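You operate a simulated robot arm through the tools that you are given. There is no shell and no other tool.

The job below is to be done with a simulated robot arm. You get a single attempt, and the scene is never put back.

Task
Fill the white wheel's tyre to the figure on the pressure card and cap its valve.
Fine: inflator valve shut, chuck on its parking pin. Where these are worked on the way, their far stop is far enough and under half their travel is too little: inflator valve.

The check looks at the end state, three seconds after you hand in, the way a careful person would. Anything else that was tipped, shoved, dropped, spilled or broken makes it a failure. Lids that push on must go on centred and level and be pressed home; caps that screw on are set level and turned clockwise until they are tight.

Robot
A 7-joint arm with a three-finger gripper, fixed in place. Base frame: the origin is on the floor under the middle of its stand, x ahead of it, y to its left, z up. Units: m, rad, N and s.
With the tool pointing down near the work surface it reaches from about 0.1 to 0.88 m from the base axis. Its first joint turns from -2.897 to 2.897 rad. Payload 2.94 kg.
The tool frame sits at the grasp point between the pads (the TCP): z along the fingers, y along the line on which they close. The tips reach 0.03 m beyond it. The gripper opens to 0.132 m; its body begins 0.107 m behind the TCP.
Orientation is told as [roll, pitch, yaw] about the base's x, y, z axes, in that order, counted from this pose: with the fingers straight down and closing along the base's y, the tool's x points along the base's -x, its y along +y and its z along -z.

Tools
- The arm moves only by the tool jog_arm. Its arguments are lists of equal length, an entry for each row: "delta_pos": the shift along the tool's x, y, z in m, a list of three; "turn": the turn, a rotation vector about the tool's x, y, z in rad, a list of three; "jaw": the finger opening in m, from 0 to 0.132. In form: {"delta_pos": [[dx, dy, dz], ...], "turn": [[rx, ry, rz], ...], "jaw": [jaw, ...]}. A call has 1 to 20 rows; each row shifts and turns the commanded pose from where the row before left it, along the tool's axes as they then stand. Each row takes 0.2 s and may step no farther than 0.05 m and 0.15 rad from the row before; otherwise, or with a gripper value out of range, the whole call is refused. Where a pose cannot be reached the arm comes as near as it can. A force on the tool above 60 N (or 10 N above the force at the start of the call, whichever is more), or a blocked arm, ends the call early, and 0.2 s more pass. The fingers move at their own pace (about 0.0374 m/s each) and stop on an object; they squeeze with about 23 N. The grip force told is the motor's: it shows also when the fingers shut on nothing. Time passes only in rows, and 0.2 s behind the last, so rows that do not move let the fingers close. It gives the time, the measured TCP pose, the force on the tool (base axes), the opening and the grip force at its end, in the units of the frame above (readings bear some noise), with the torque about the TCP (base axes, N m) and any sound that the robot's microphone picked up.
- Cameras (640 x 400 px; columns grow to the right, rows downward): "scene" is fixed at [0.0588, 0.6417, 1.5567]; the picture's right is [-0.50, -0.87, 0.00], its down [-0.51, 0.29, -0.81] and it looks along [0.70, -0.40, -0.58] (base axes); focal length 336 px, centre (320, 200). "wrist" rides on the gripper at [0.072, 0.003, -0.144] in the tool frame; the picture's right is [-0.04, 1.00, 0.00], its down [-0.88, -0.04, -0.48] and it looks along [-0.47, -0.02, 0.88] (tool axes); focal length 256 px, centre (320, 200). There is no depth. A picture from a camera that has moved, and an enlarged one, comes with that camera's place and axes in the base frame and with its lens. The place of the scene camera against the robot may be out by one fixed shift of up to 0.018 m in any direction.
- camera(camera): a new picture of that camera. No time passes.
- move_column(by): moves the trunk up (or, below 0, down) by that many m; the arm rides with it, the base frame stays. It gives what a move gives, with no picture.
- inspect(camera, box): a new picture of the part [left, top, right, bottom] of that camera's present view, enlarged. No time passes.
- sign_off(): hands the job in; it is judged then, once.

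Places have to be worked out from the pictures, the camera data and where the tool is seen. Open the gripper and draw the arm clear of the work before you hand the job in, unless the task says otherwise.

The tools are called as a command line: name --argument value ..., lists and objects as JSON in quotes. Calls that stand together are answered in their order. jog_arm: Moves the arm, as the interface text tells. Its arguments: {"type":"object","properties":{"delta_pos":{"type":"array","items":{"type":"array","items":{"type":"number"}}},"turn":{"type":"array","items":{"type":"array","items":{"type":"number"}}},"jaw":{"type":"array","items":{"type":"number"}}},"required":["delta_pos","turn","jaw"]} The other tools are called the same way: move_column (by) moves the trunk up or down; camera (camera) takes a picture; inspect (camera, box) takes an enlarged picture of a part of a camera's view; sign_off () hands the job in.

At the start:

```text
time_s: 0.0
ee_pos: [0.6733, 0.0784, 1.2033]
orientation: [0.0, -0.002, -0.001]
wrist_force: [0.1, 0.7, -0.7]
wrist_torque: [0.05, 0.0, -0.01]
width: 0.1318
gripper_force: 0.2
trunk travel left (down, up): [-0.3, 0.24]
```

scene: 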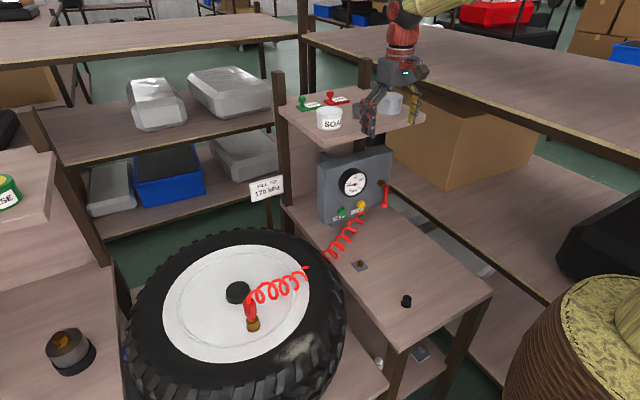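
wrist: 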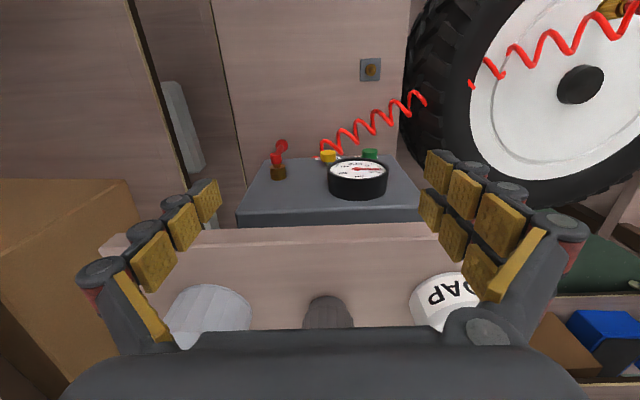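

I start by looking closer at the inflator panel, the card, and the wheel with the valve and chuck.

inspect --camera "scene" --box '[240, 130, 440, 255]'

inspect --camera "scene" --box '[200, 240, 360, 340]'

inspect --camera "scene" --box '[320, 230, 480, 330]'

inspect --camera "scene" --box '[0, 300, 160, 400]'

inspect --camera "wrist" --box '[220, 50, 440, 210]'

```text
3.20 times, centred on (340, 192) of scene
camera zoom: at [0.0588, 0.6417, 1.5567], right [-0.5, -0.87, 0.0], down [-0.51, 0.29, -0.81], along [0.7, -0.4, -0.58], focal length 1074 px, centre (256, 224)
```

zoom: 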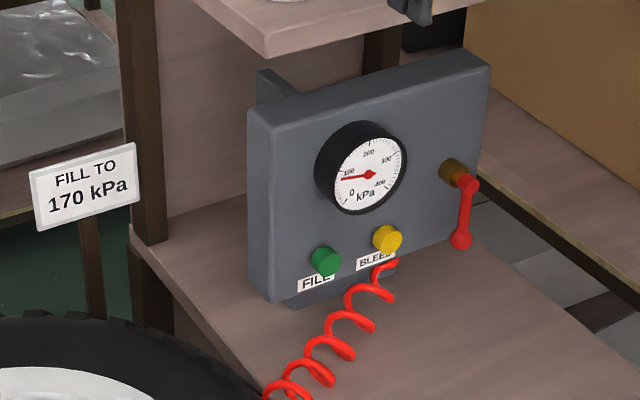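

```text
4.00 times, centred on (280, 290) of scene
camera zoom: at [0.0588, 0.6417, 1.5567], right [-0.5, -0.87, 0.0], down [-0.51, 0.29, -0.81], along [0.7, -0.4, -0.58], focal length 1343 px, centre (480, -160)
```

zoom: 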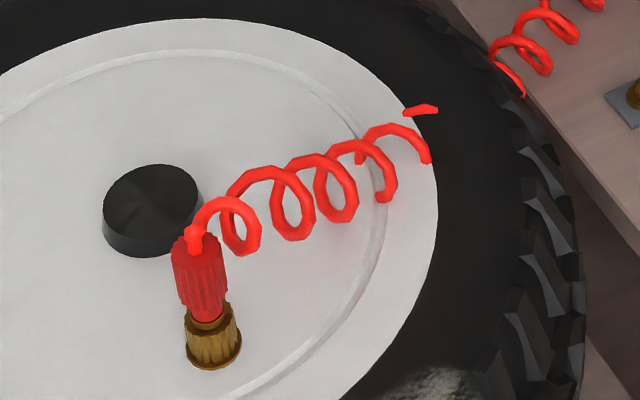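

```text
4.00 times, centred on (400, 280) of scene
camera zoom: at [0.0588, 0.6417, 1.5567], right [-0.5, -0.87, 0.0], down [-0.51, 0.29, -0.81], along [0.7, -0.4, -0.58], focal length 1343 px, centre (0, -120)
```

zoom: 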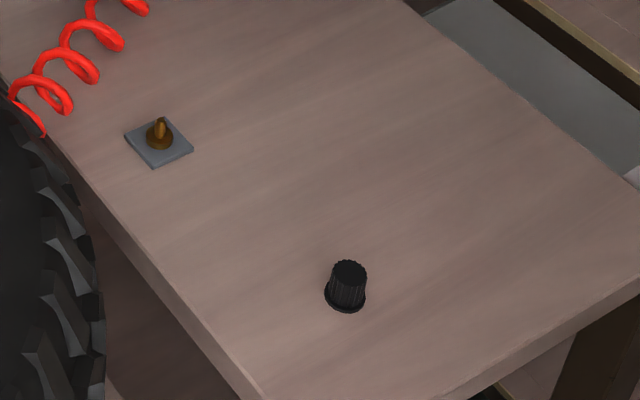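

```text
4.00 times, centred on (80, 350) of scene
camera zoom: at [0.0588, 0.6417, 1.5567], right [-0.5, -0.87, 0.0], down [-0.51, 0.29, -0.81], along [0.7, -0.4, -0.58], focal length 1343 px, centre (1280, -400)
```

zoom: 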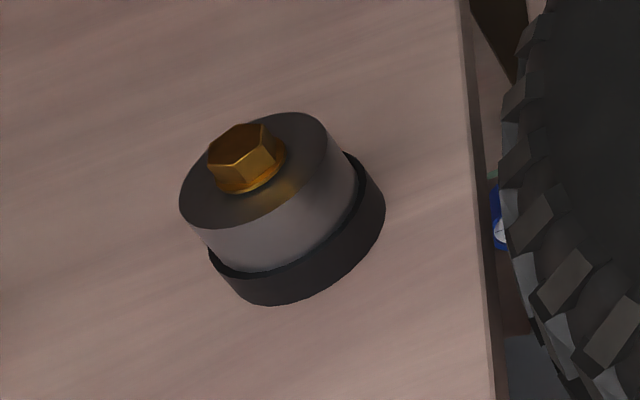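

```text
2.50 times, centred on (330, 130) of wrist
camera zoom: at [0.6023, 0.0824, 1.3473], right [0.04, 1.0, 0.0], down [0.88, -0.04, 0.48], along [0.47, -0.02, -0.88], focal length 640 px, centre (295, 375)
```

zoom: 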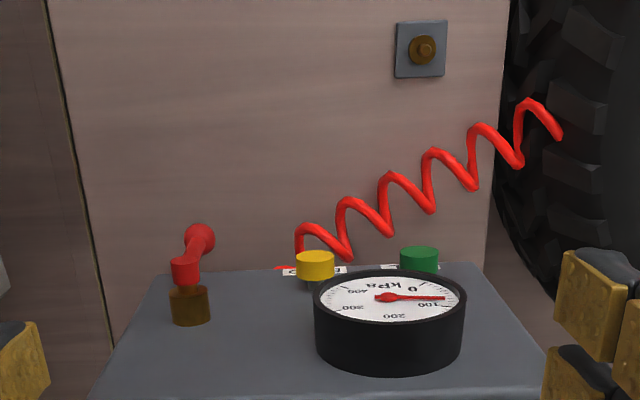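

The gauge reads roughly 80 kPa, the card says 170 kPa, and the chuck is already on the valve with the red lever hanging down. I draw the arm back away from the shelf, then tilt the tool forward to look straight at the panel.

jog_arm --delta_pos '[[0.04, 0, 0], [0.05, 0, 0], [0.05, 0, 0], [0.05, 0, 0], [0.03, 0, 0], [0, 0, 0], [0, 0, 0], [0, 0, 0], [0, 0, 0], [0, 0, 0]]' --turn '[[0, 0, 0], [0, 0, 0], [0, 0, 0], [0, 0, 0], [0, 0, 0], [0, -0.12, 0], [0, -0.12, 0], [0, -0.12, 0], [0, -0.12, 0], [0, -0.12, 0]]' --jaw '[0.132, 0.132, 0.132, 0.132, 0.132, 0.132, 0.132, 0.132, 0.132, 0.132]'

camera --camera "wrist"

camera --camera "scene"

```text
time_s: 2.2
ee_pos: [0.4531, 0.0775, 1.2029]
orientation: [0.001, -0.602, -0.001]
wrist_force: [0.3, 0.8, 1.1]
wrist_torque: [-0.02, -0.01, 0.0]
width: 0.1321
gripper_force: 0.2
trunk travel left (down, up): [-0.3, 0.24]
```

```text
taken
camera wrist: at [0.313, 0.0825, 1.282], right [0.04, 1.0, 0.03], down [0.45, -0.04, 0.89], along [0.89, -0.02, -0.46], focal length 256 px, centre (320, 200)
```

wrist: 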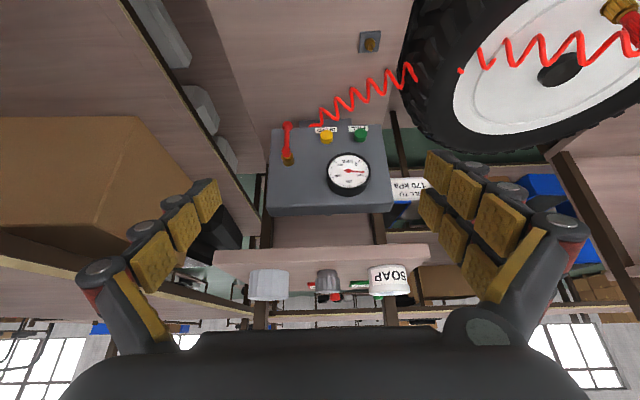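

```text
taken
```

scene: 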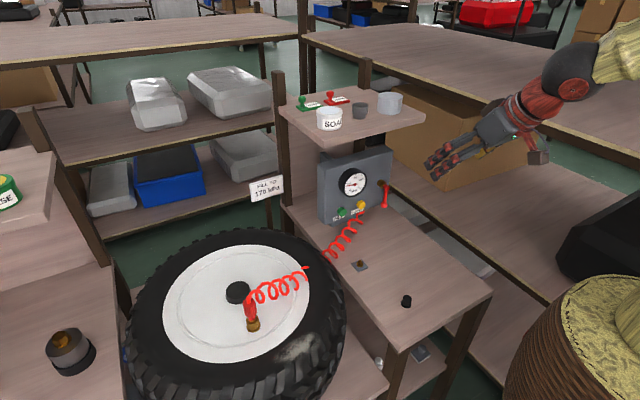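

Good front view of the panel. I enlarge the panel, pin and wheel regions for accurate pixel positions.

inspect --camera "wrist" --box '[250, 105, 410, 205]'

inspect --camera "wrist" --box '[300, 0, 460, 100]'

inspect --camera "wrist" --box '[480, 0, 640, 100]'

```text
4.00 times, centred on (330, 155) of wrist
camera zoom: at [0.313, 0.0825, 1.282], right [0.04, 1.0, 0.03], down [0.45, -0.04, 0.89], along [0.89, -0.02, -0.46], focal length 1024 px, centre (280, 380)
```

zoom: 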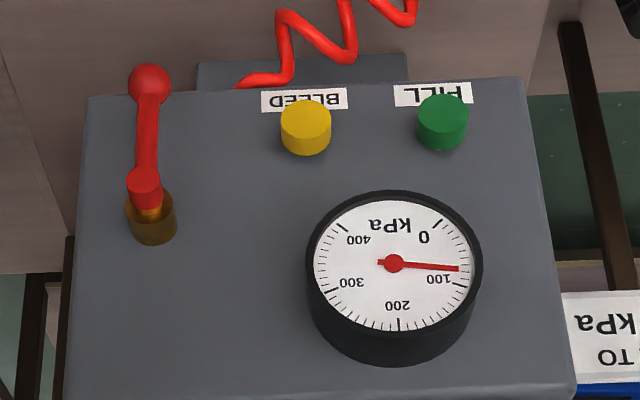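

```text
4.00 times, centred on (380, 50) of wrist
camera zoom: at [0.313, 0.0825, 1.282], right [0.04, 1.0, 0.03], down [0.45, -0.04, 0.89], along [0.89, -0.02, -0.46], focal length 1024 px, centre (80, 800)
```

zoom: 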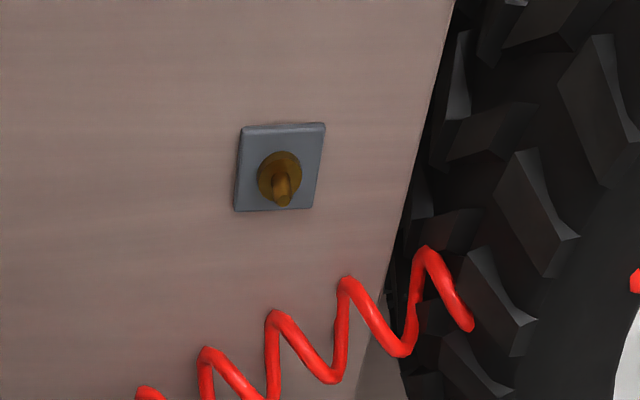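

```text
4.00 times, centred on (560, 50) of wrist
camera zoom: at [0.313, 0.0825, 1.282], right [0.04, 1.0, 0.03], down [0.45, -0.04, 0.89], along [0.89, -0.02, -0.46], focal length 1024 px, centre (-640, 800)
```

zoom: 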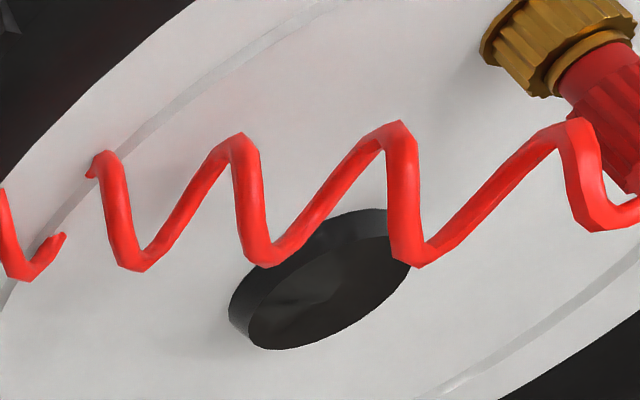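

Triangulating the two wrist views: lever pivot ≈ (0.738, 0.006, 0.944), knob ≈ (0.734, 0.006, 0.875), FILL front ≈ (0.753, 0.168, 0.889), BLEED ≈ (0.755, 0.091, 0.888), pin ≈ (0.616, 0.180, 0.79). I tilt the tool nearly horizontal, close the fingers and come to a stand-off in front of the lever.

jog_arm --delta_pos '[[0, 0, 0], [0, 0, 0], [0, 0, 0], [0, 0, 0], [0, 0, 0], [0.045, 0, 0], [0.045, 0, 0], [0.045, 0, 0], [0.045, 0, 0], [0.04, 0, 0], [0, 0, 0.04], [0, 0, 0.03]]' --turn '[[0, -0.12, 0], [0, -0.12, 0], [0, -0.12, 0], [0, -0.12, 0], [0, -0.12, 0], [0, 0, 0], [0, 0, 0], [0, 0, 0], [0, 0, 0], [0, 0, 0], [0, 0, 0], [0, 0, 0]]' --jaw '[0.1, 0.08, 0.06, 0.04, 0.02, 0, 0, 0, 0, 0, 0, 0]'

camera --camera "wrist"

camera --camera "scene"

```text
time_s: 4.8
ee_pos: [0.4375, 0.0902, 1.0079]
orientation: [-0.022, -1.192, 0.016]
wrist_force: [0.1, -0.6, 0.6]
wrist_torque: [0.01, 0.01, -0.02]
width: 0.0
gripper_force: 22.8
out of reach, approached as far as the arm can: row 10, 11, 12
trunk travel left (down, up): [-0.3, 0.24]
```

```text
taken
camera wrist: at [0.2783, 0.0945, 0.9943], right [0.02, 1.0, 0.03], down [-0.12, -0.03, 0.99], along [0.99, -0.02, 0.12], focal length 256 px, centre (320, 200)
```

wrist: 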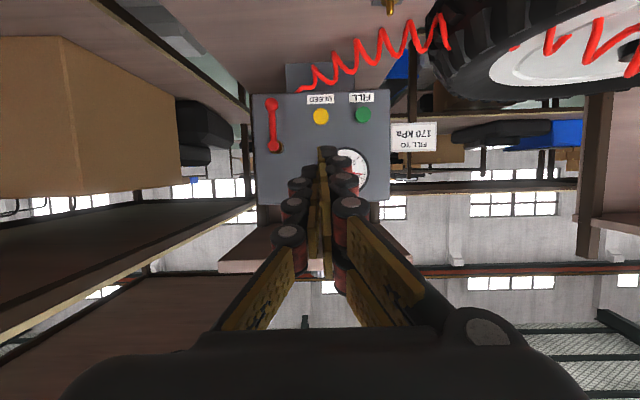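

```text
taken
```

scene: 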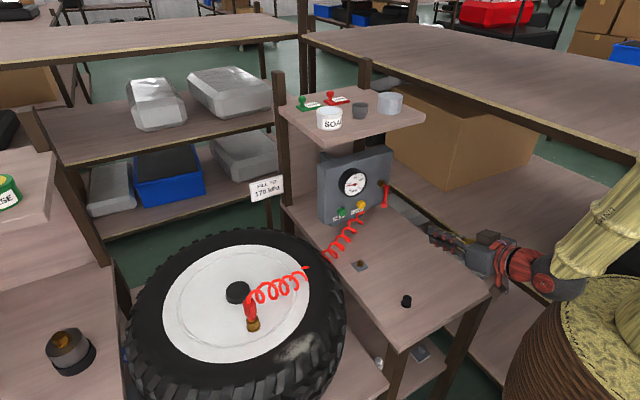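

The tool can't go that low this close in with the trunk so high. I raise the tool a little and then lower the trunk, so that the arm's base is nearer the working height.

jog_arm --delta_pos '[[-0.05, 0, 0], [-0.05, 0, 0], [-0.05, 0, 0], [0, 0, 0]]' --turn '[[0, 0, 0], [0, 0, 0], [0, 0, 0], [0, 0, 0]]' --jaw '[0, 0, 0, 0]'

move_column --by -0.2

camera --camera "scene"

camera --camera "wrist"

```text
time_s: 5.8
ee_pos: [0.4916, 0.0892, 1.1498]
orientation: [-0.003, -1.202, 0.0]
wrist_force: [-0.2, -0.1, 0.2]
wrist_torque: [0.01, -0.01, -0.01]
width: 0.0
gripper_force: 23.0
trunk travel left (down, up): [-0.3, 0.24]
```

```text
time_s: 8.0
ee_pos: [0.4909, 0.0905, 0.9498]
orientation: [0.0, -1.2, 0.001]
wrist_force: [0.0, -0.4, 0.2]
wrist_torque: [0.03, 0.0, 0.02]
width: 0.0
gripper_force: 23.0
trunk travel left (down, up): [-0.1, 0.44]
```

```text
taken
```

scene: 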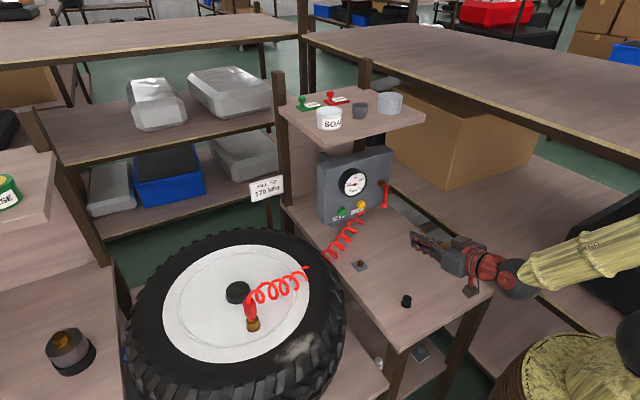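

```text
taken
camera wrist: at [0.3322, 0.0933, 0.9347], right [0.02, 1.0, 0.04], down [-0.13, -0.04, 0.99], along [0.99, -0.02, 0.13], focal length 256 px, centre (320, 200)
```

wrist: 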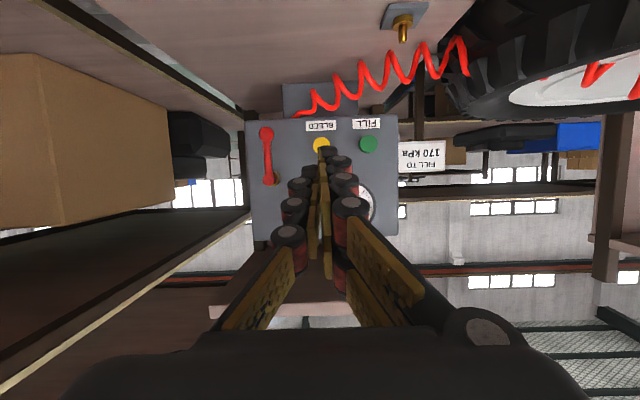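

The tool is now at (0.491, 0.091, 0.950) level with the panel. I advance part of the way toward the gap between the lever and the BLEED button and look again.

jog_arm --delta_pos '[[-0.006, -0.01, 0.035], [-0.006, -0.01, 0.035], [-0.006, -0.01, 0.035], [-0.006, -0.01, 0.035], [0, 0, 0]]' --turn '[[0, 0, 0], [0, 0, 0], [0, 0, 0], [0, 0, 0], [0, 0, 0]]' --jaw '[0, 0, 0, 0, 0]'

camera --camera "wrist"

inspect --camera "scene" --box '[310, 140, 470, 240]'

```text
time_s: 9.2
ee_pos: [0.631, 0.0473, 0.9218]
orientation: [-0.003, -1.197, 0.0]
wrist_force: [0.1, 0.3, -0.7]
wrist_torque: [-0.03, 0.01, -0.02]
width: 0.0
gripper_force: 23.3
trunk travel left (down, up): [-0.1, 0.44]
```

```text
taken
camera wrist: at [0.4723, 0.0524, 0.9068], right [0.02, 1.0, 0.04], down [-0.12, -0.04, 0.99], along [0.99, -0.02, 0.12], focal length 256 px, centre (320, 200)
```

wrist: 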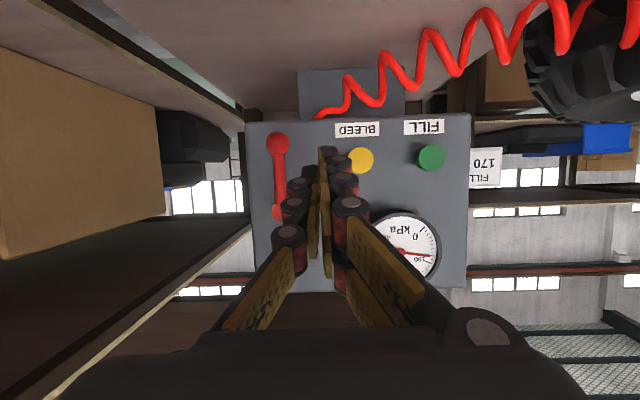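

```text
4.00 times, centred on (390, 190) of scene
camera zoom: at [0.0588, 0.6417, 1.5567], right [-0.5, -0.87, 0.0], down [-0.51, 0.29, -0.81], along [0.7, -0.4, -0.58], focal length 1343 px, centre (40, 240)
```

zoom: 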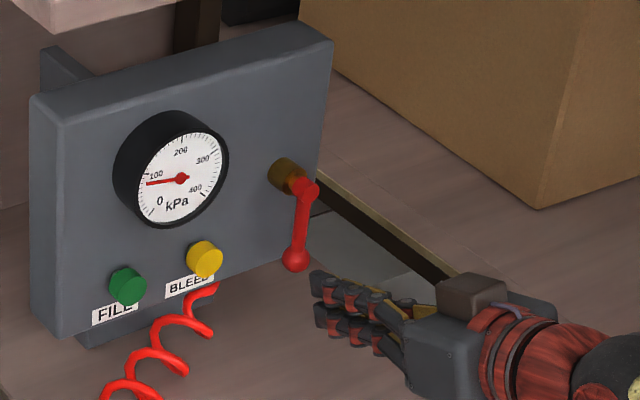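

The view confirms the lever at y≈0.005 and the gauge reading about 80 kPa. I insert the closed fingertips beside the lever on its +y side, at about x=0.745.

jog_arm --delta_pos '[[-0.0023, 0.002, 0.03], [-0.0023, 0.001, 0.03], [-0.0023, 0.0, 0.03], [0, 0, 0]]' --turn '[[0, 0, 0], [0, 0, 0], [0, 0, 0], [0, 0, 0]]' --jaw '[0, 0, 0, 0]'

camera --camera "wrist"

inspect --camera "scene" --box '[310, 140, 470, 240]'

```text
time_s: 10.2
ee_pos: [0.7203, 0.0524, 0.8963]
orientation: [-0.011, -1.198, 0.0]
wrist_force: [-0.1, -0.1, 0.1]
wrist_torque: [0.01, -0.01, -0.03]
width: 0.0001
gripper_force: 23.0
trunk travel left (down, up): [-0.1, 0.44]
```

```text
taken
camera wrist: at [0.5608, 0.0577, 0.8808], right [0.03, 1.0, 0.04], down [-0.12, -0.03, 0.99], along [0.99, -0.03, 0.12], focal length 256 px, centre (320, 200)
```

wrist: 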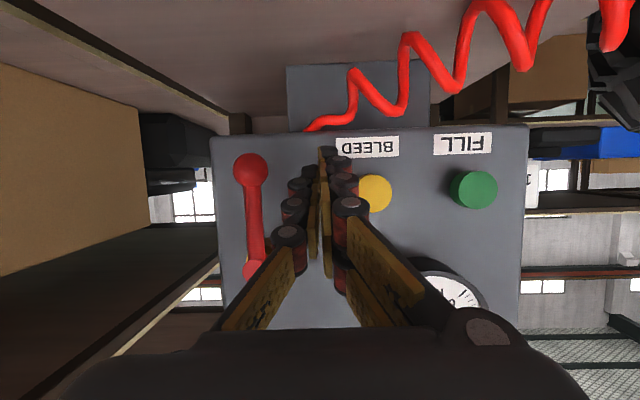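

```text
4.00 times, centred on (390, 190) of scene
camera zoom: at [0.0588, 0.6417, 1.5567], right [-0.5, -0.87, 0.0], down [-0.51, 0.29, -0.81], along [0.7, -0.4, -0.58], focal length 1343 px, centre (40, 240)
```

zoom: 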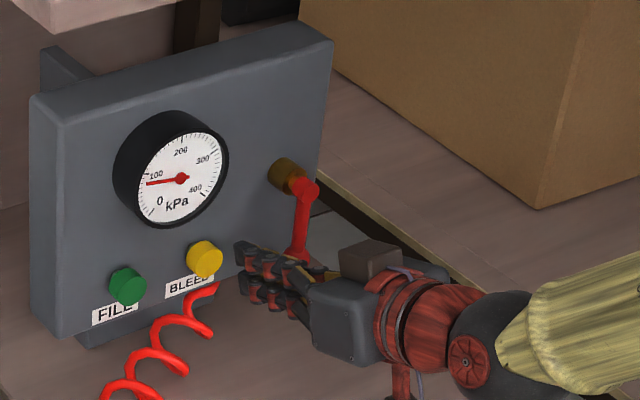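

Tips sit just left of the lever, level with the knob. I push toward -y in small steps and watch the force to learn whether the lever turns this way.

jog_arm --delta_pos '[[0, -0.006, 0], [0, -0.006, 0], [0, -0.006, 0], [0, -0.005, 0], [0, -0.005, 0], [0, -0.005, 0]]' --turn '[[0, 0, 0], [0, 0, 0], [0, 0, 0], [0, 0, 0], [0, 0, 0], [0, 0, 0]]' --jaw '[0, 0, 0, 0, 0, 0]'

camera --camera "wrist"

```text
time_s: 11.6
ee_pos: [0.7198, 0.0514, 0.8992]
orientation: [-0.01, -1.195, 0.0]
wrist_force: [-0.1, 0.1, -0.2]
wrist_torque: [0.02, -0.02, 0.02]
width: 0.0001
gripper_force: 23.0
out of reach, approached as far as the arm can: row 1, 2, 3, 4, 5, 6
trunk travel left (down, up): [-0.1, 0.44]
```

```text
taken
camera wrist: at [0.5601, 0.0568, 0.885], right [0.03, 1.0, 0.04], down [-0.12, -0.03, 0.99], along [0.99, -0.03, 0.12], focal length 256 px, centre (320, 200)
```

wrist: 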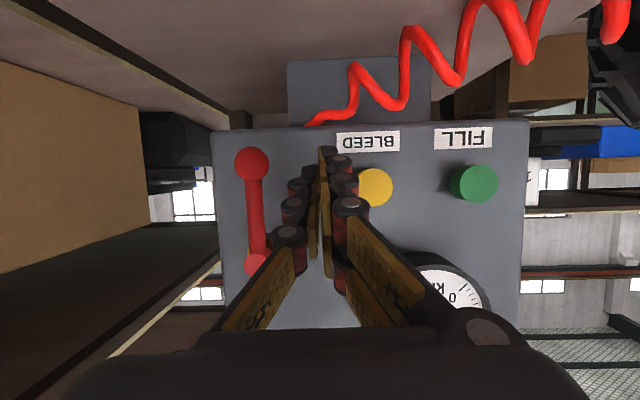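

The arm reports it can't go there, and the lever hasn't moved. I back the fingers out a little and look at the arm's posture to judge which way to change the trunk height.

jog_arm --delta_pos '[[0, 0, -0.03], [0, 0, -0.03], [0, 0, 0]]' --turn '[[0, 0, 0], [0, 0, 0], [0, 0, 0]]' --jaw '[0, 0, 0]'

camera --camera "scene"

```text
time_s: 12.4
ee_pos: [0.664, 0.0521, 0.9223]
orientation: [-0.004, -1.201, 0.0]
wrist_force: [0.2, -0.3, -0.2]
wrist_torque: [0.04, 0.01, -0.04]
width: 0.0
gripper_force: 22.9
trunk travel left (down, up): [-0.1, 0.44]
```

```text
taken
```

scene: 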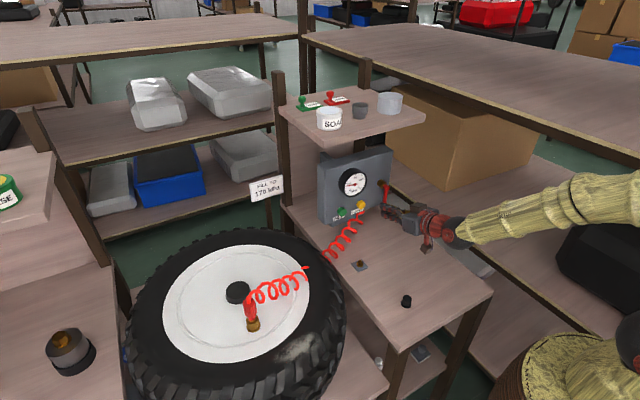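

The forearm slopes steeply down into the wrist, so the wrist joint is near its limit; lowering the trunk further will ease it. I lift and back off first, then lower the trunk by 0.1 m.

jog_arm --delta_pos '[[0, 0, -0.05], [-0.04, 0, 0], [-0.04, 0, 0], [0, 0, 0]]' --turn '[[0, 0, 0], [0, 0, 0], [0, 0, 0], [0, 0, 0]]' --jaw '[0, 0, 0, 0]'

move_column --by -0.1

camera --camera "scene"

```text
time_s: 13.4
ee_pos: [0.648, 0.0499, 1.0152]
orientation: [-0.001, -1.2, -0.001]
wrist_force: [-0.2, -0.6, -0.3]
wrist_torque: [0.01, -0.01, 0.03]
width: 0.0002
gripper_force: 23.5
trunk travel left (down, up): [-0.1, 0.44]
```

```text
time_s: 14.7
ee_pos: [0.6487, 0.0493, 0.9164]
orientation: [-0.001, -1.199, 0.0]
wrist_force: [0.4, -0.4, 0.2]
wrist_torque: [-0.01, 0.0, -0.02]
width: 0.0
gripper_force: 22.9
trunk travel left (down, up): [0.0, 0.54]
```

```text
taken
```

scene: 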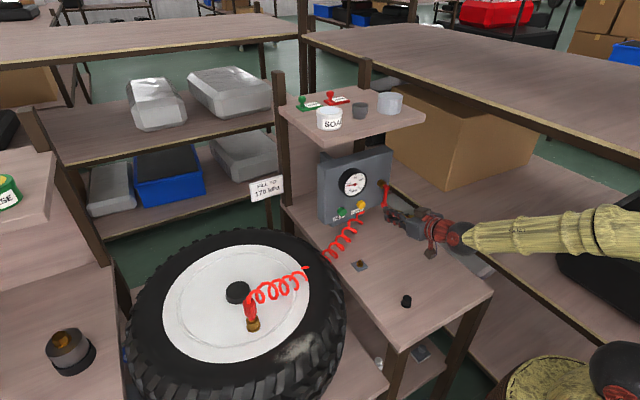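

Trunk is at its bottom and the tool at (0.649, 0.049, 0.916). I re-insert beside the lever and push toward -y in small steps.

jog_arm --delta_pos '[[-0.0024, 0, 0.0245], [-0.0024, 0, 0.0245], [-0.0024, 0, 0.0245], [0, -0.006, 0], [0, -0.006, 0], [0, -0.006, 0], [0, -0.005, 0], [0, 0, 0]]' --turn '[[0, 0, 0], [0, 0, 0], [0, 0, 0], [0, 0, 0], [0, 0, 0], [0, 0, 0], [0, 0, 0], [0, 0, 0]]' --jaw '[0, 0, 0, 0, 0, 0, 0, 0]'

camera --camera "wrist"

inspect --camera "scene" --box '[310, 140, 470, 240]'

```text
time_s: 16.5
ee_pos: [0.7188, 0.0276, 0.8958]
orientation: [-0.006, -1.2, 0.0]
wrist_force: [0.1, 0.0, 0.7]
wrist_torque: [-0.04, 0.02, -0.01]
width: 0.0001
gripper_force: 22.8
trunk travel left (down, up): [0.0, 0.54]
```

```text
taken
camera wrist: at [0.5602, 0.0327, 0.8812], right [0.02, 1.0, 0.04], down [-0.12, -0.04, 0.99], along [0.99, -0.03, 0.12], focal length 256 px, centre (320, 200)
```

wrist: 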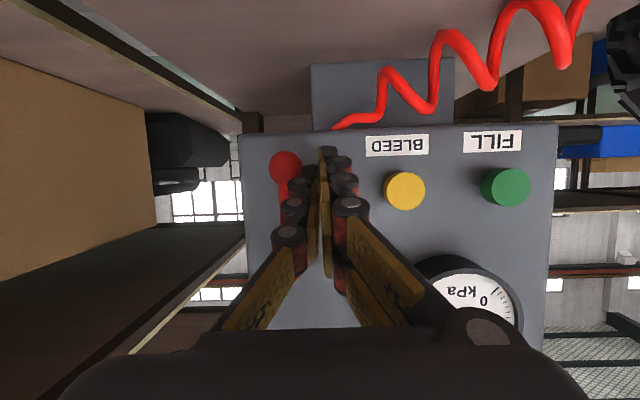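

```text
4.00 times, centred on (390, 190) of scene
camera zoom: at [0.0588, 0.6417, 1.5567], right [-0.5, -0.87, 0.0], down [-0.51, 0.29, -0.81], along [0.7, -0.4, -0.58], focal length 1343 px, centre (40, 240)
```

zoom: 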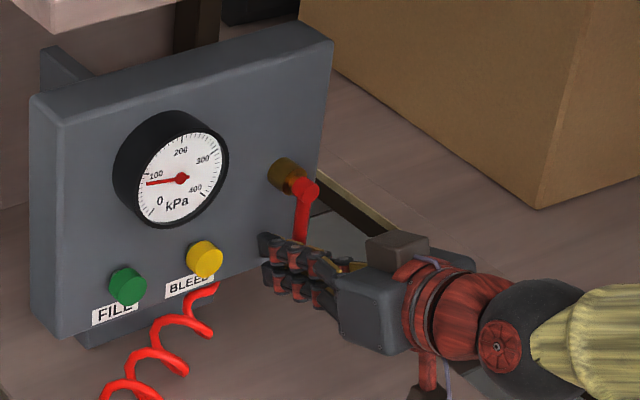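

The arm moves freely now and is almost touching the lever. I keep pushing toward -y in 5 mm steps.

jog_arm --delta_pos '[[0, -0.005, 0], [0, -0.005, 0], [0, -0.005, 0], [0, -0.004, 0]]' --turn '[[0, 0, 0], [0, 0, 0], [0, 0, 0], [0, 0, 0]]' --jaw '[0, 0, 0, 0]'

camera --camera "wrist"

inspect --camera "scene" --box '[310, 140, 470, 240]'

```text
time_s: 17.5
ee_pos: [0.7202, 0.023, 0.8973]
orientation: [-0.012, -1.198, 0.0]
wrist_force: [0.2, 0.3, -0.5]
wrist_torque: [0.0, -0.01, 0.02]
width: 0.0
gripper_force: 22.4
out of reach, approached as far as the arm can: row 2, 3, 4
trunk travel left (down, up): [0.0, 0.54]
```

```text
taken
camera wrist: at [0.5611, 0.0285, 0.8829], right [0.03, 1.0, 0.04], down [-0.12, -0.03, 0.99], along [0.99, -0.03, 0.12], focal length 256 px, centre (320, 200)
```

wrist: 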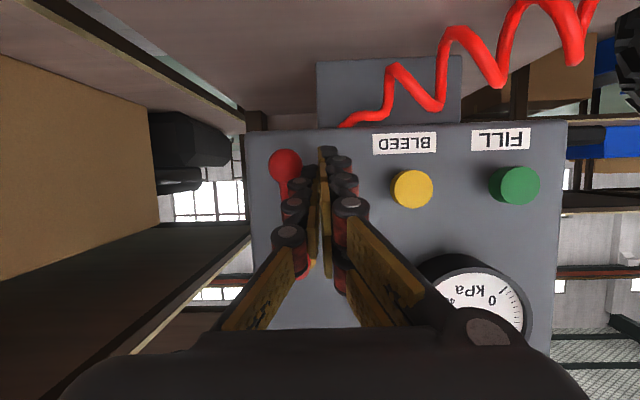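

```text
4.00 times, centred on (390, 190) of scene
camera zoom: at [0.0588, 0.6417, 1.5567], right [-0.5, -0.87, 0.0], down [-0.51, 0.29, -0.81], along [0.7, -0.4, -0.58], focal length 1343 px, centre (40, 240)
```

zoom: 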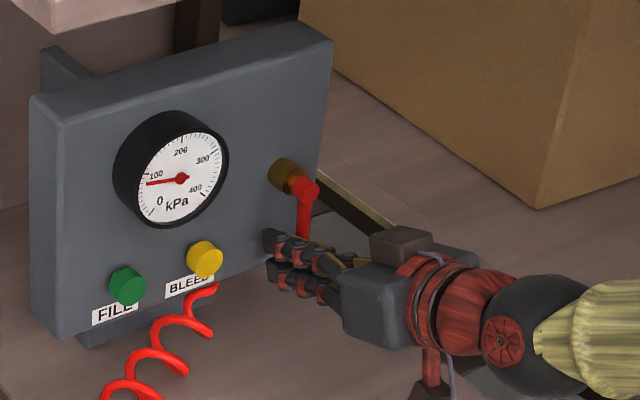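

The limit seems to come from the wrist bending through alignment with the forearm; a slight yaw of the tool toward -y should keep it clear of that. I back out and yaw by -0.3 rad.

jog_arm --delta_pos '[[0, 0.003, -0.03], [0, 0, -0.03], [0, 0, 0], [0, 0, 0], [0, 0, 0], [0, 0, 0]]' --turn '[[0, 0, 0], [0, 0, 0], [0.0932, 0, 0.0362], [0.0932, 0, 0.0362], [0.0932, 0, 0.0362], [0, 0, 0]]' --jaw '[0, 0, 0, 0, 0, 0]'

jog_arm --delta_pos '[[0, -0.01, 0], [0, -0.01, 0], [0, 0, 0]]' --turn '[[0, 0, 0], [0, 0, 0], [0, 0, 0]]' --jaw '[0, 0, 0]'

camera --camera "wrist"

```text
time_s: 18.9
ee_pos: [0.6655, 0.0278, 0.9191]
orientation: [0.0, -1.201, -0.3]
wrist_force: [0.7, -0.7, 0.2]
wrist_torque: [-0.03, -0.02, -0.02]
width: 0.0002
gripper_force: 23.4
trunk travel left (down, up): [0.0, 0.54]
```

```text
time_s: 19.7
ee_pos: [0.6585, 0.0096, 0.9187]
orientation: [-0.002, -1.201, -0.299]
wrist_force: [0.7, 0.0, -0.1]
wrist_torque: [-0.03, 0.04, -0.03]
width: 0.0
gripper_force: 23.2
trunk travel left (down, up): [0.0, 0.54]
```

```text
taken
camera wrist: at [0.5078, 0.0591, 0.904], right [0.31, 0.95, 0.04], down [-0.13, 0.0, 0.99], along [0.94, -0.31, 0.12], focal length 256 px, centre (320, 200)
```

wrist: 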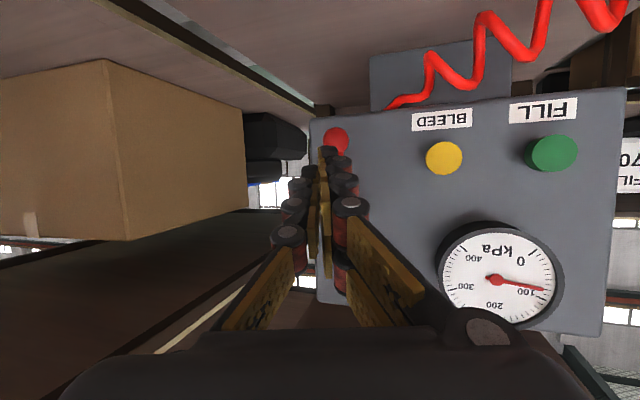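

The yaw works: y now moves freely. I place the fingertips again on the lever's +y side.

jog_arm --delta_pos '[[0.0015, 0.028, 0], [0.0015, 0.0275, 0], [0.001, 0, 0.025], [0.0006, 0, 0.024], [0, 0, 0]]' --turn '[[0, 0, 0], [0, 0, 0], [0, 0, 0], [0, 0, 0], [0, 0, 0]]' --jaw '[0, 0, 0, 0, 0]'

camera --camera "wrist"

```text
time_s: 20.9
ee_pos: [0.7197, 0.0481, 0.897]
orientation: [-0.002, -1.201, -0.299]
wrist_force: [-0.1, -0.2, -0.7]
wrist_torque: [0.03, 0.03, -0.02]
width: 0.0
gripper_force: 22.8
trunk travel left (down, up): [0.0, 0.54]
```

```text
taken
camera wrist: at [0.5673, 0.0992, 0.8822], right [0.31, 0.95, 0.04], down [-0.13, 0.0, 0.99], along [0.94, -0.31, 0.12], focal length 256 px, centre (320, 200)
```

wrist: 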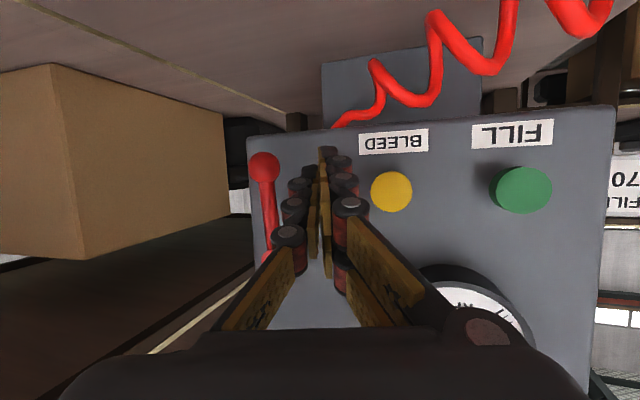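

Now I push in base -y, watching the force and the lever.

jog_arm --delta_pos '[[-0.0006, -0.0057, 0.0016], [-0.0006, -0.0057, 0.0016], [-0.0006, -0.0057, 0.0016], [-0.0006, -0.0057, 0.0016], [-0.0006, -0.0057, 0.0016], [-0.0006, -0.0057, 0.0016]]' --turn '[[0, 0, 0], [0, 0, 0], [0, 0, 0], [0, 0, 0], [0, 0, 0], [0, 0, 0]]' --jaw '[0, 0, 0, 0, 0, 0]'

camera --camera "wrist"

inspect --camera "scene" --box '[310, 140, 470, 240]'

```text
time_s: 22.3
ee_pos: [0.7168, 0.0112, 0.899]
orientation: [-0.001, -1.2, -0.299]
wrist_force: [0.7, 1.3, -1.1]
wrist_torque: [0.0, 0.01, 0.03]
width: 0.0002
gripper_force: 23.6
trunk travel left (down, up): [0.0, 0.54]
```

```text
taken
camera wrist: at [0.5655, 0.0626, 0.8833], right [0.31, 0.95, 0.04], down [-0.13, 0.0, 0.99], along [0.94, -0.31, 0.12], focal length 256 px, centre (320, 200)
```

wrist: 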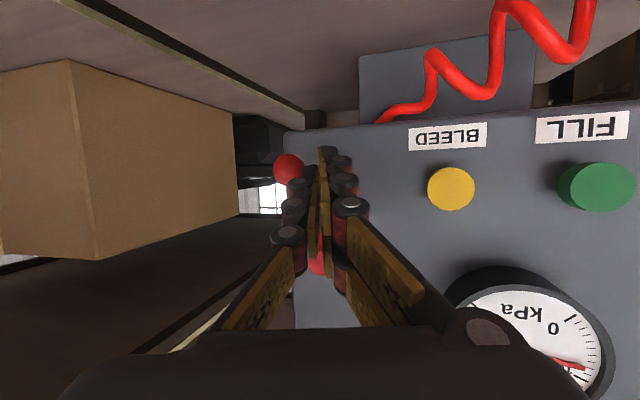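

```text
4.00 times, centred on (390, 190) of scene
camera zoom: at [0.0588, 0.6417, 1.5567], right [-0.5, -0.87, 0.0], down [-0.51, 0.29, -0.81], along [0.7, -0.4, -0.58], focal length 1343 px, centre (40, 240)
```

zoom: 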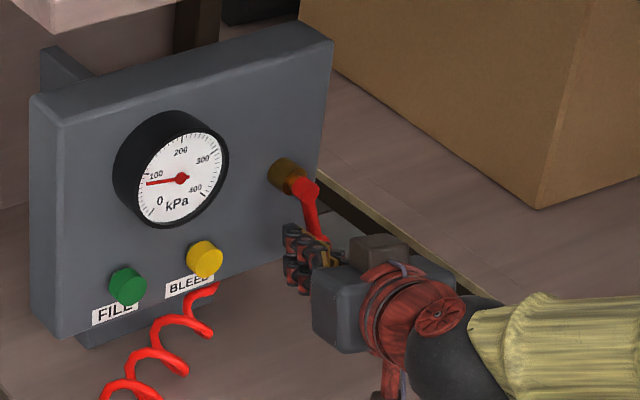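

The lever turns toward -y with only about 1 N (about 18° so far), pivoting about (0.005, 0.945). I follow its arc.

jog_arm --delta_pos '[[-0.0015, -0.007, 0.0017], [-0.0015, -0.007, 0.0017], [-0.0037, -0.007, 0.0009], [-0.0037, -0.007, 0.0009], [-0.0054, -0.0058, -0.0002], [-0.0054, -0.0058, -0.0002]]' --turn '[[0, 0, 0], [0, 0, 0], [0, 0, 0], [0, 0, 0], [0, 0, 0], [0, 0, 0]]' --jaw '[0, 0, 0, 0, 0, 0]'

camera --camera "wrist"

inspect --camera "scene" --box '[310, 140, 470, 240]'

```text
time_s: 23.7
ee_pos: [0.7144, -0.0294, 0.9163]
orientation: [0.0, -1.201, -0.302]
wrist_force: [-1.6, 1.1, -1.2]
wrist_torque: [-0.03, 0.0, 0.02]
width: 0.0
gripper_force: 22.8
trunk travel left (down, up): [0.0, 0.54]
```

```text
taken
camera wrist: at [0.5638, 0.0223, 0.9009], right [0.31, 0.95, 0.04], down [-0.13, 0.0, 0.99], along [0.94, -0.31, 0.12], focal length 256 px, centre (320, 200)
```

wrist: 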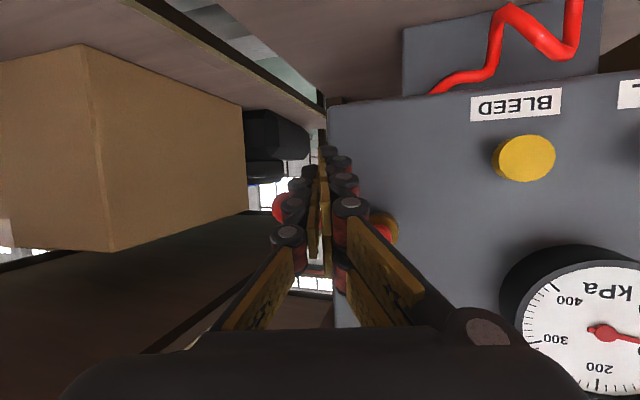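

```text
4.00 times, centred on (390, 190) of scene
camera zoom: at [0.0588, 0.6417, 1.5567], right [-0.5, -0.87, 0.0], down [-0.51, 0.29, -0.81], along [0.7, -0.4, -0.58], focal length 1343 px, centre (40, 240)
```

zoom: 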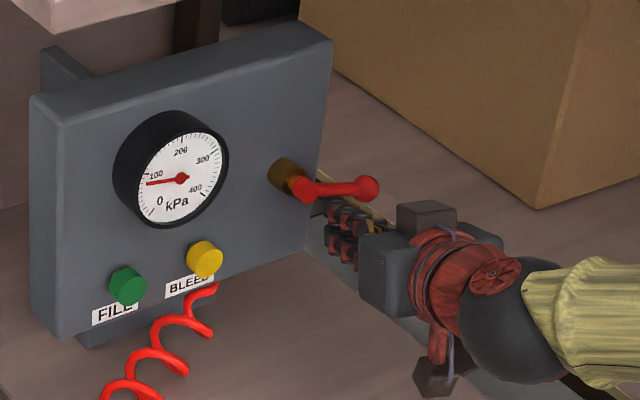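

The lever is now about 75° round. I continue upward under it until it meets its stop.

jog_arm --delta_pos '[[-0.0059, -0.0029, -0.0014], [-0.0055, -0.0015, -0.0014], [-0.005, -0.001, -0.0014], [-0.004, 0, -0.001]]' --turn '[[0, 0, 0], [0, 0, 0], [0, 0, 0], [0, 0, 0]]' --jaw '[0, 0, 0, 0]'

inspect --camera "scene" --box '[310, 140, 470, 240]'

camera --camera "wrist"

```text
time_s: 24.7
ee_pos: [0.7159, -0.0348, 0.928]
orientation: [-0.008, -1.191, -0.291]
wrist_force: [-7.7, 3.2, -29.6]
wrist_torque: [-0.23, 0.4, 0.13]
width: 0.0002
gripper_force: 22.8
trunk travel left (down, up): [0.0, 0.54]
```

```text
4.00 times, centred on (390, 190) of scene
camera zoom: at [0.0588, 0.6417, 1.5567], right [-0.5, -0.87, 0.0], down [-0.51, 0.29, -0.81], along [0.7, -0.4, -0.58], focal length 1343 px, centre (40, 240)
```

zoom: 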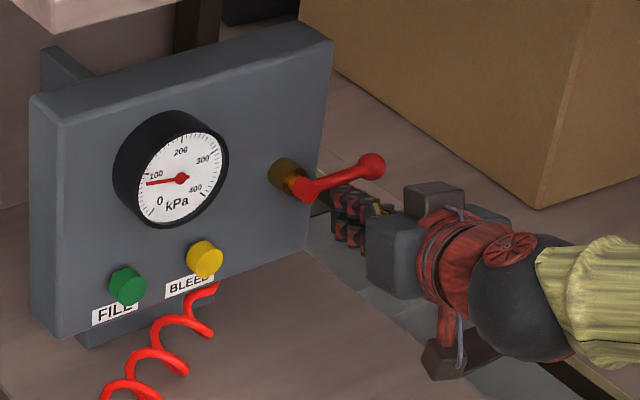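

```text
taken
camera wrist: at [0.5641, 0.0166, 0.9149], right [0.31, 0.95, 0.04], down [-0.12, 0.0, 0.99], along [0.94, -0.31, 0.11], focal length 256 px, centre (320, 200)
```

wrist: 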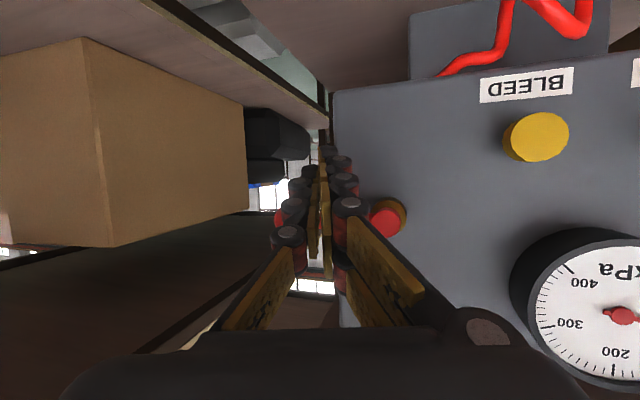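

The lever is hard against its far stop (29 N, horizontal) so the inflator valve is open. I drop off it, back out, and move across to in front of the FILL button.

jog_arm --delta_pos '[[0.015, 0, 0], [0.01, 0, 0], [0, 0, -0.03], [0, 0, -0.03], [0.0048, 0.043, -0.0124], [0.0048, 0.043, -0.0124], [0.0048, 0.043, -0.0124], [0.0048, 0.043, -0.0124], [0, 0, 0], [0, 0, 0], [0, 0, 0], [0, 0, 0]]' --turn '[[0, 0, 0], [0, 0, 0], [0, 0, 0], [0, 0, 0], [0, 0, 0], [0, 0, 0], [0, 0, 0], [0, 0, 0], [-0.0932, 0, -0.0362], [-0.0932, 0, -0.0362], [-0.0932, 0, -0.0362], [0, 0, 0]]' --jaw '[0, 0, 0, 0, 0, 0, 0, 0, 0, 0, 0, 0]'

camera --camera "wrist"

inspect --camera "scene" --box '[310, 140, 470, 240]'

```text
time_s: 27.3
ee_pos: [0.6544, 0.1639, 0.9361]
orientation: [0.0, -1.201, -0.001]
wrist_force: [0.2, -0.1, -0.4]
wrist_torque: [0.01, -0.01, 0.02]
width: 0.0
gripper_force: 23.3
trunk travel left (down, up): [0.0, 0.54]
```

```text
taken
camera wrist: at [0.4953, 0.1677, 0.92], right [0.02, 1.0, 0.04], down [-0.13, -0.04, 0.99], along [0.99, -0.02, 0.12], focal length 256 px, centre (320, 200)
```

wrist: 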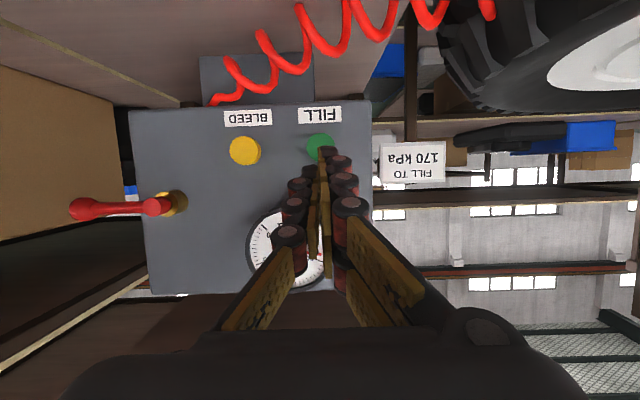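

```text
4.00 times, centred on (390, 190) of scene
camera zoom: at [0.0588, 0.6417, 1.5567], right [-0.5, -0.87, 0.0], down [-0.51, 0.29, -0.81], along [0.7, -0.4, -0.58], focal length 1343 px, centre (40, 240)
```

zoom: 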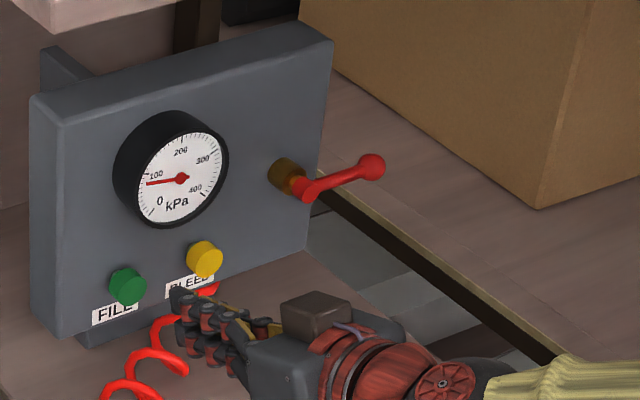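

Lever stays open, gauge still ~80 kPa. I bring the fingertips to just in front of the FILL button.

jog_arm --delta_pos '[[0.0027, 0.002, 0.0213], [0.0027, 0.002, 0.0213], [0.0027, 0.002, 0.0213], [0, 0, 0]]' --turn '[[0, 0, 0], [0, 0, 0], [0, 0, 0], [0, 0, 0]]' --jaw '[0, 0, 0, 0]'

camera --camera "wrist"

inspect --camera "scene" --box '[310, 160, 410, 222]'

```text
time_s: 28.3
ee_pos: [0.7147, 0.1701, 0.9035]
orientation: [0.0, -1.2, -0.002]
wrist_force: [-0.5, -1.1, 0.7]
wrist_torque: [-0.03, 0.01, -0.01]
width: 0.0
gripper_force: 23.1
trunk travel left (down, up): [0.0, 0.54]
```

```text
taken
camera wrist: at [0.5552, 0.1748, 0.8893], right [0.02, 1.0, 0.04], down [-0.13, -0.04, 0.99], along [0.99, -0.02, 0.12], focal length 256 px, centre (320, 200)
```

wrist: 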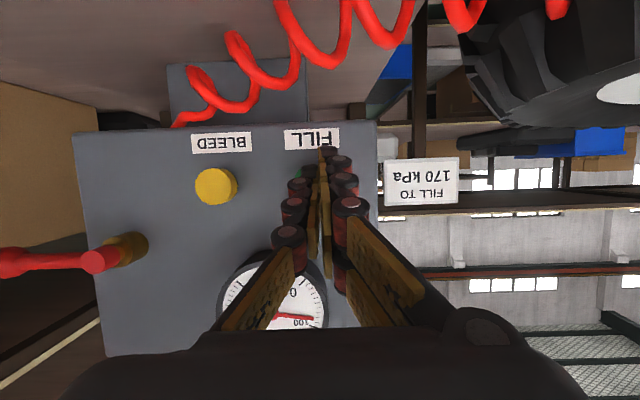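

```text
6.40 times, centred on (360, 191) of scene
camera zoom: at [0.0588, 0.6417, 1.5567], right [-0.5, -0.87, 0.0], down [-0.51, 0.29, -0.81], along [0.7, -0.4, -0.58], focal length 2148 px, centre (64, 258)
```

zoom: 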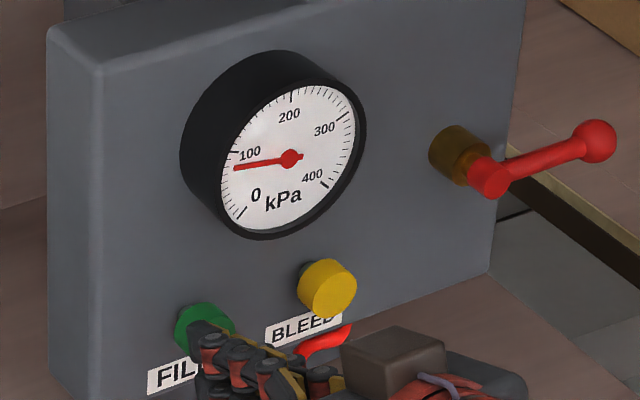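

The fingertips are aligned with the FILL button. I press in +x in small steps and check force, sound and gauge.

jog_arm --delta_pos '[[-0.0011, 0, 0.0028], [-0.0011, 0, 0.0028], [-0.0011, 0, 0.0028], [-0.0011, 0, 0.0028]]' --turn '[[0, 0, 0], [0, 0, 0], [0, 0, 0], [0, 0, 0]]' --jaw '[0, 0, 0, 0]'

inspect --camera "scene" --box '[310, 160, 410, 222]'

```text
time_s: 29.3
ee_pos: [0.7235, 0.1728, 0.9049]
orientation: [-0.001, -1.201, -0.002]
wrist_force: [-10.5, -0.3, 1.9]
wrist_torque: [0.01, -0.17, -0.03]
width: 0.0
gripper_force: 22.8
trunk travel left (down, up): [0.0, 0.54]
heard: click
```

```text
6.40 times, centred on (360, 191) of scene
camera zoom: at [0.0588, 0.6417, 1.5567], right [-0.5, -0.87, 0.0], down [-0.51, 0.29, -0.81], along [0.7, -0.4, -0.58], focal length 2148 px, centre (64, 258)
```

zoom: 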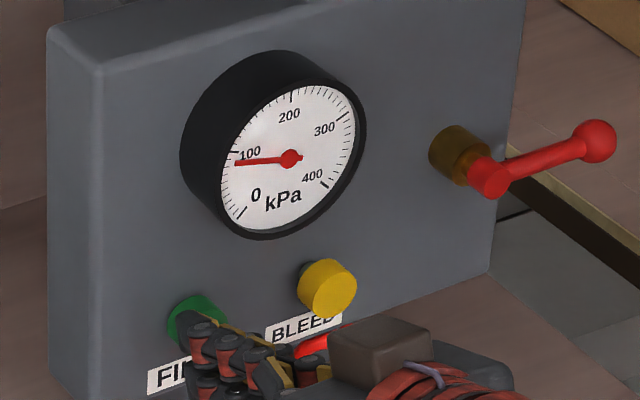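

A click was heard, 10 N on the button, and the needle has started to rise. I hold for a short moment to measure the filling rate.

jog_arm --delta_pos '[[0, 0, 0], [0, 0, 0], [0, 0, 0], [0, 0, 0]]' --turn '[[0, 0, 0], [0, 0, 0], [0, 0, 0], [0, 0, 0]]' --jaw '[0, 0, 0, 0]'

inspect --camera "scene" --box '[335, 165, 375, 190]'

```text
time_s: 30.3
ee_pos: [0.7239, 0.1714, 0.9049]
orientation: [-0.001, -1.201, 0.0]
wrist_force: [-9.7, 1.2, 3.9]
wrist_torque: [0.0, -0.17, 0.04]
width: 0.0002
gripper_force: 22.6
trunk travel left (down, up): [0.0, 0.54]
```

```text
16.00 times, centred on (355, 178) of scene
camera zoom: at [0.0588, 0.6417, 1.5567], right [-0.5, -0.87, 0.0], down [-0.51, 0.29, -0.81], along [0.7, -0.4, -0.58], focal length 5371 px, centre (-240, 560)
```

zoom: 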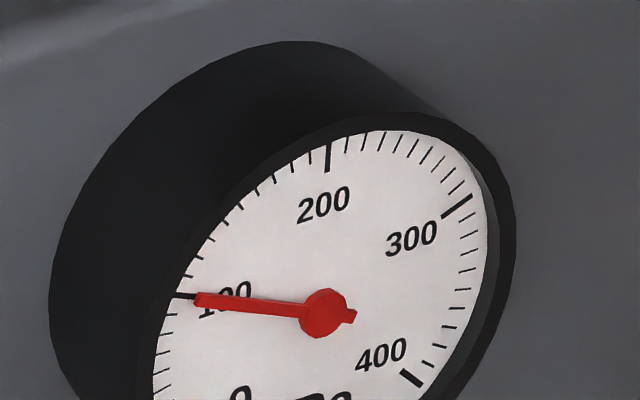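

Needle is at almost exactly 100 kPa. I hold for another second or so to determine the rate.

jog_arm --delta_pos '[[0, 0, 0], [0, 0, 0], [0, 0, 0], [0, 0, 0]]' --turn '[[0, 0, 0], [0, 0, 0], [0, 0, 0], [0, 0, 0]]' --jaw '[0, 0, 0, 0]'

inspect --camera "scene" --box '[335, 165, 375, 190]'

```text
time_s: 31.3
ee_pos: [0.7233, 0.1715, 0.9049]
orientation: [0.0, -1.2, 0.002]
wrist_force: [-9.6, 3.3, 4.7]
wrist_torque: [0.0, -0.19, 0.06]
width: 0.0002
gripper_force: 23.0
trunk travel left (down, up): [0.0, 0.54]
```

```text
16.00 times, centred on (355, 178) of scene
camera zoom: at [0.0588, 0.6417, 1.5567], right [-0.5, -0.87, 0.0], down [-0.51, 0.29, -0.81], along [0.7, -0.4, -0.58], focal length 5371 px, centre (-240, 560)
```

zoom: 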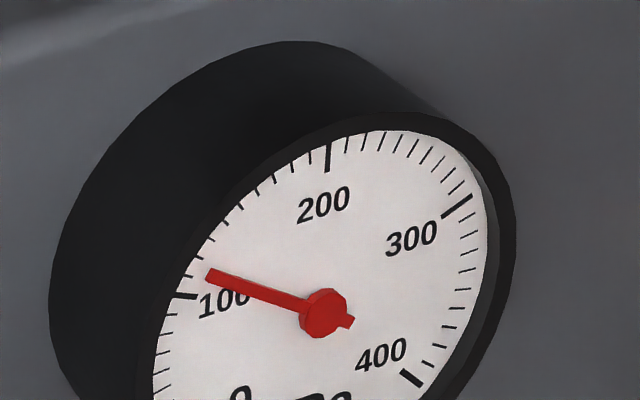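

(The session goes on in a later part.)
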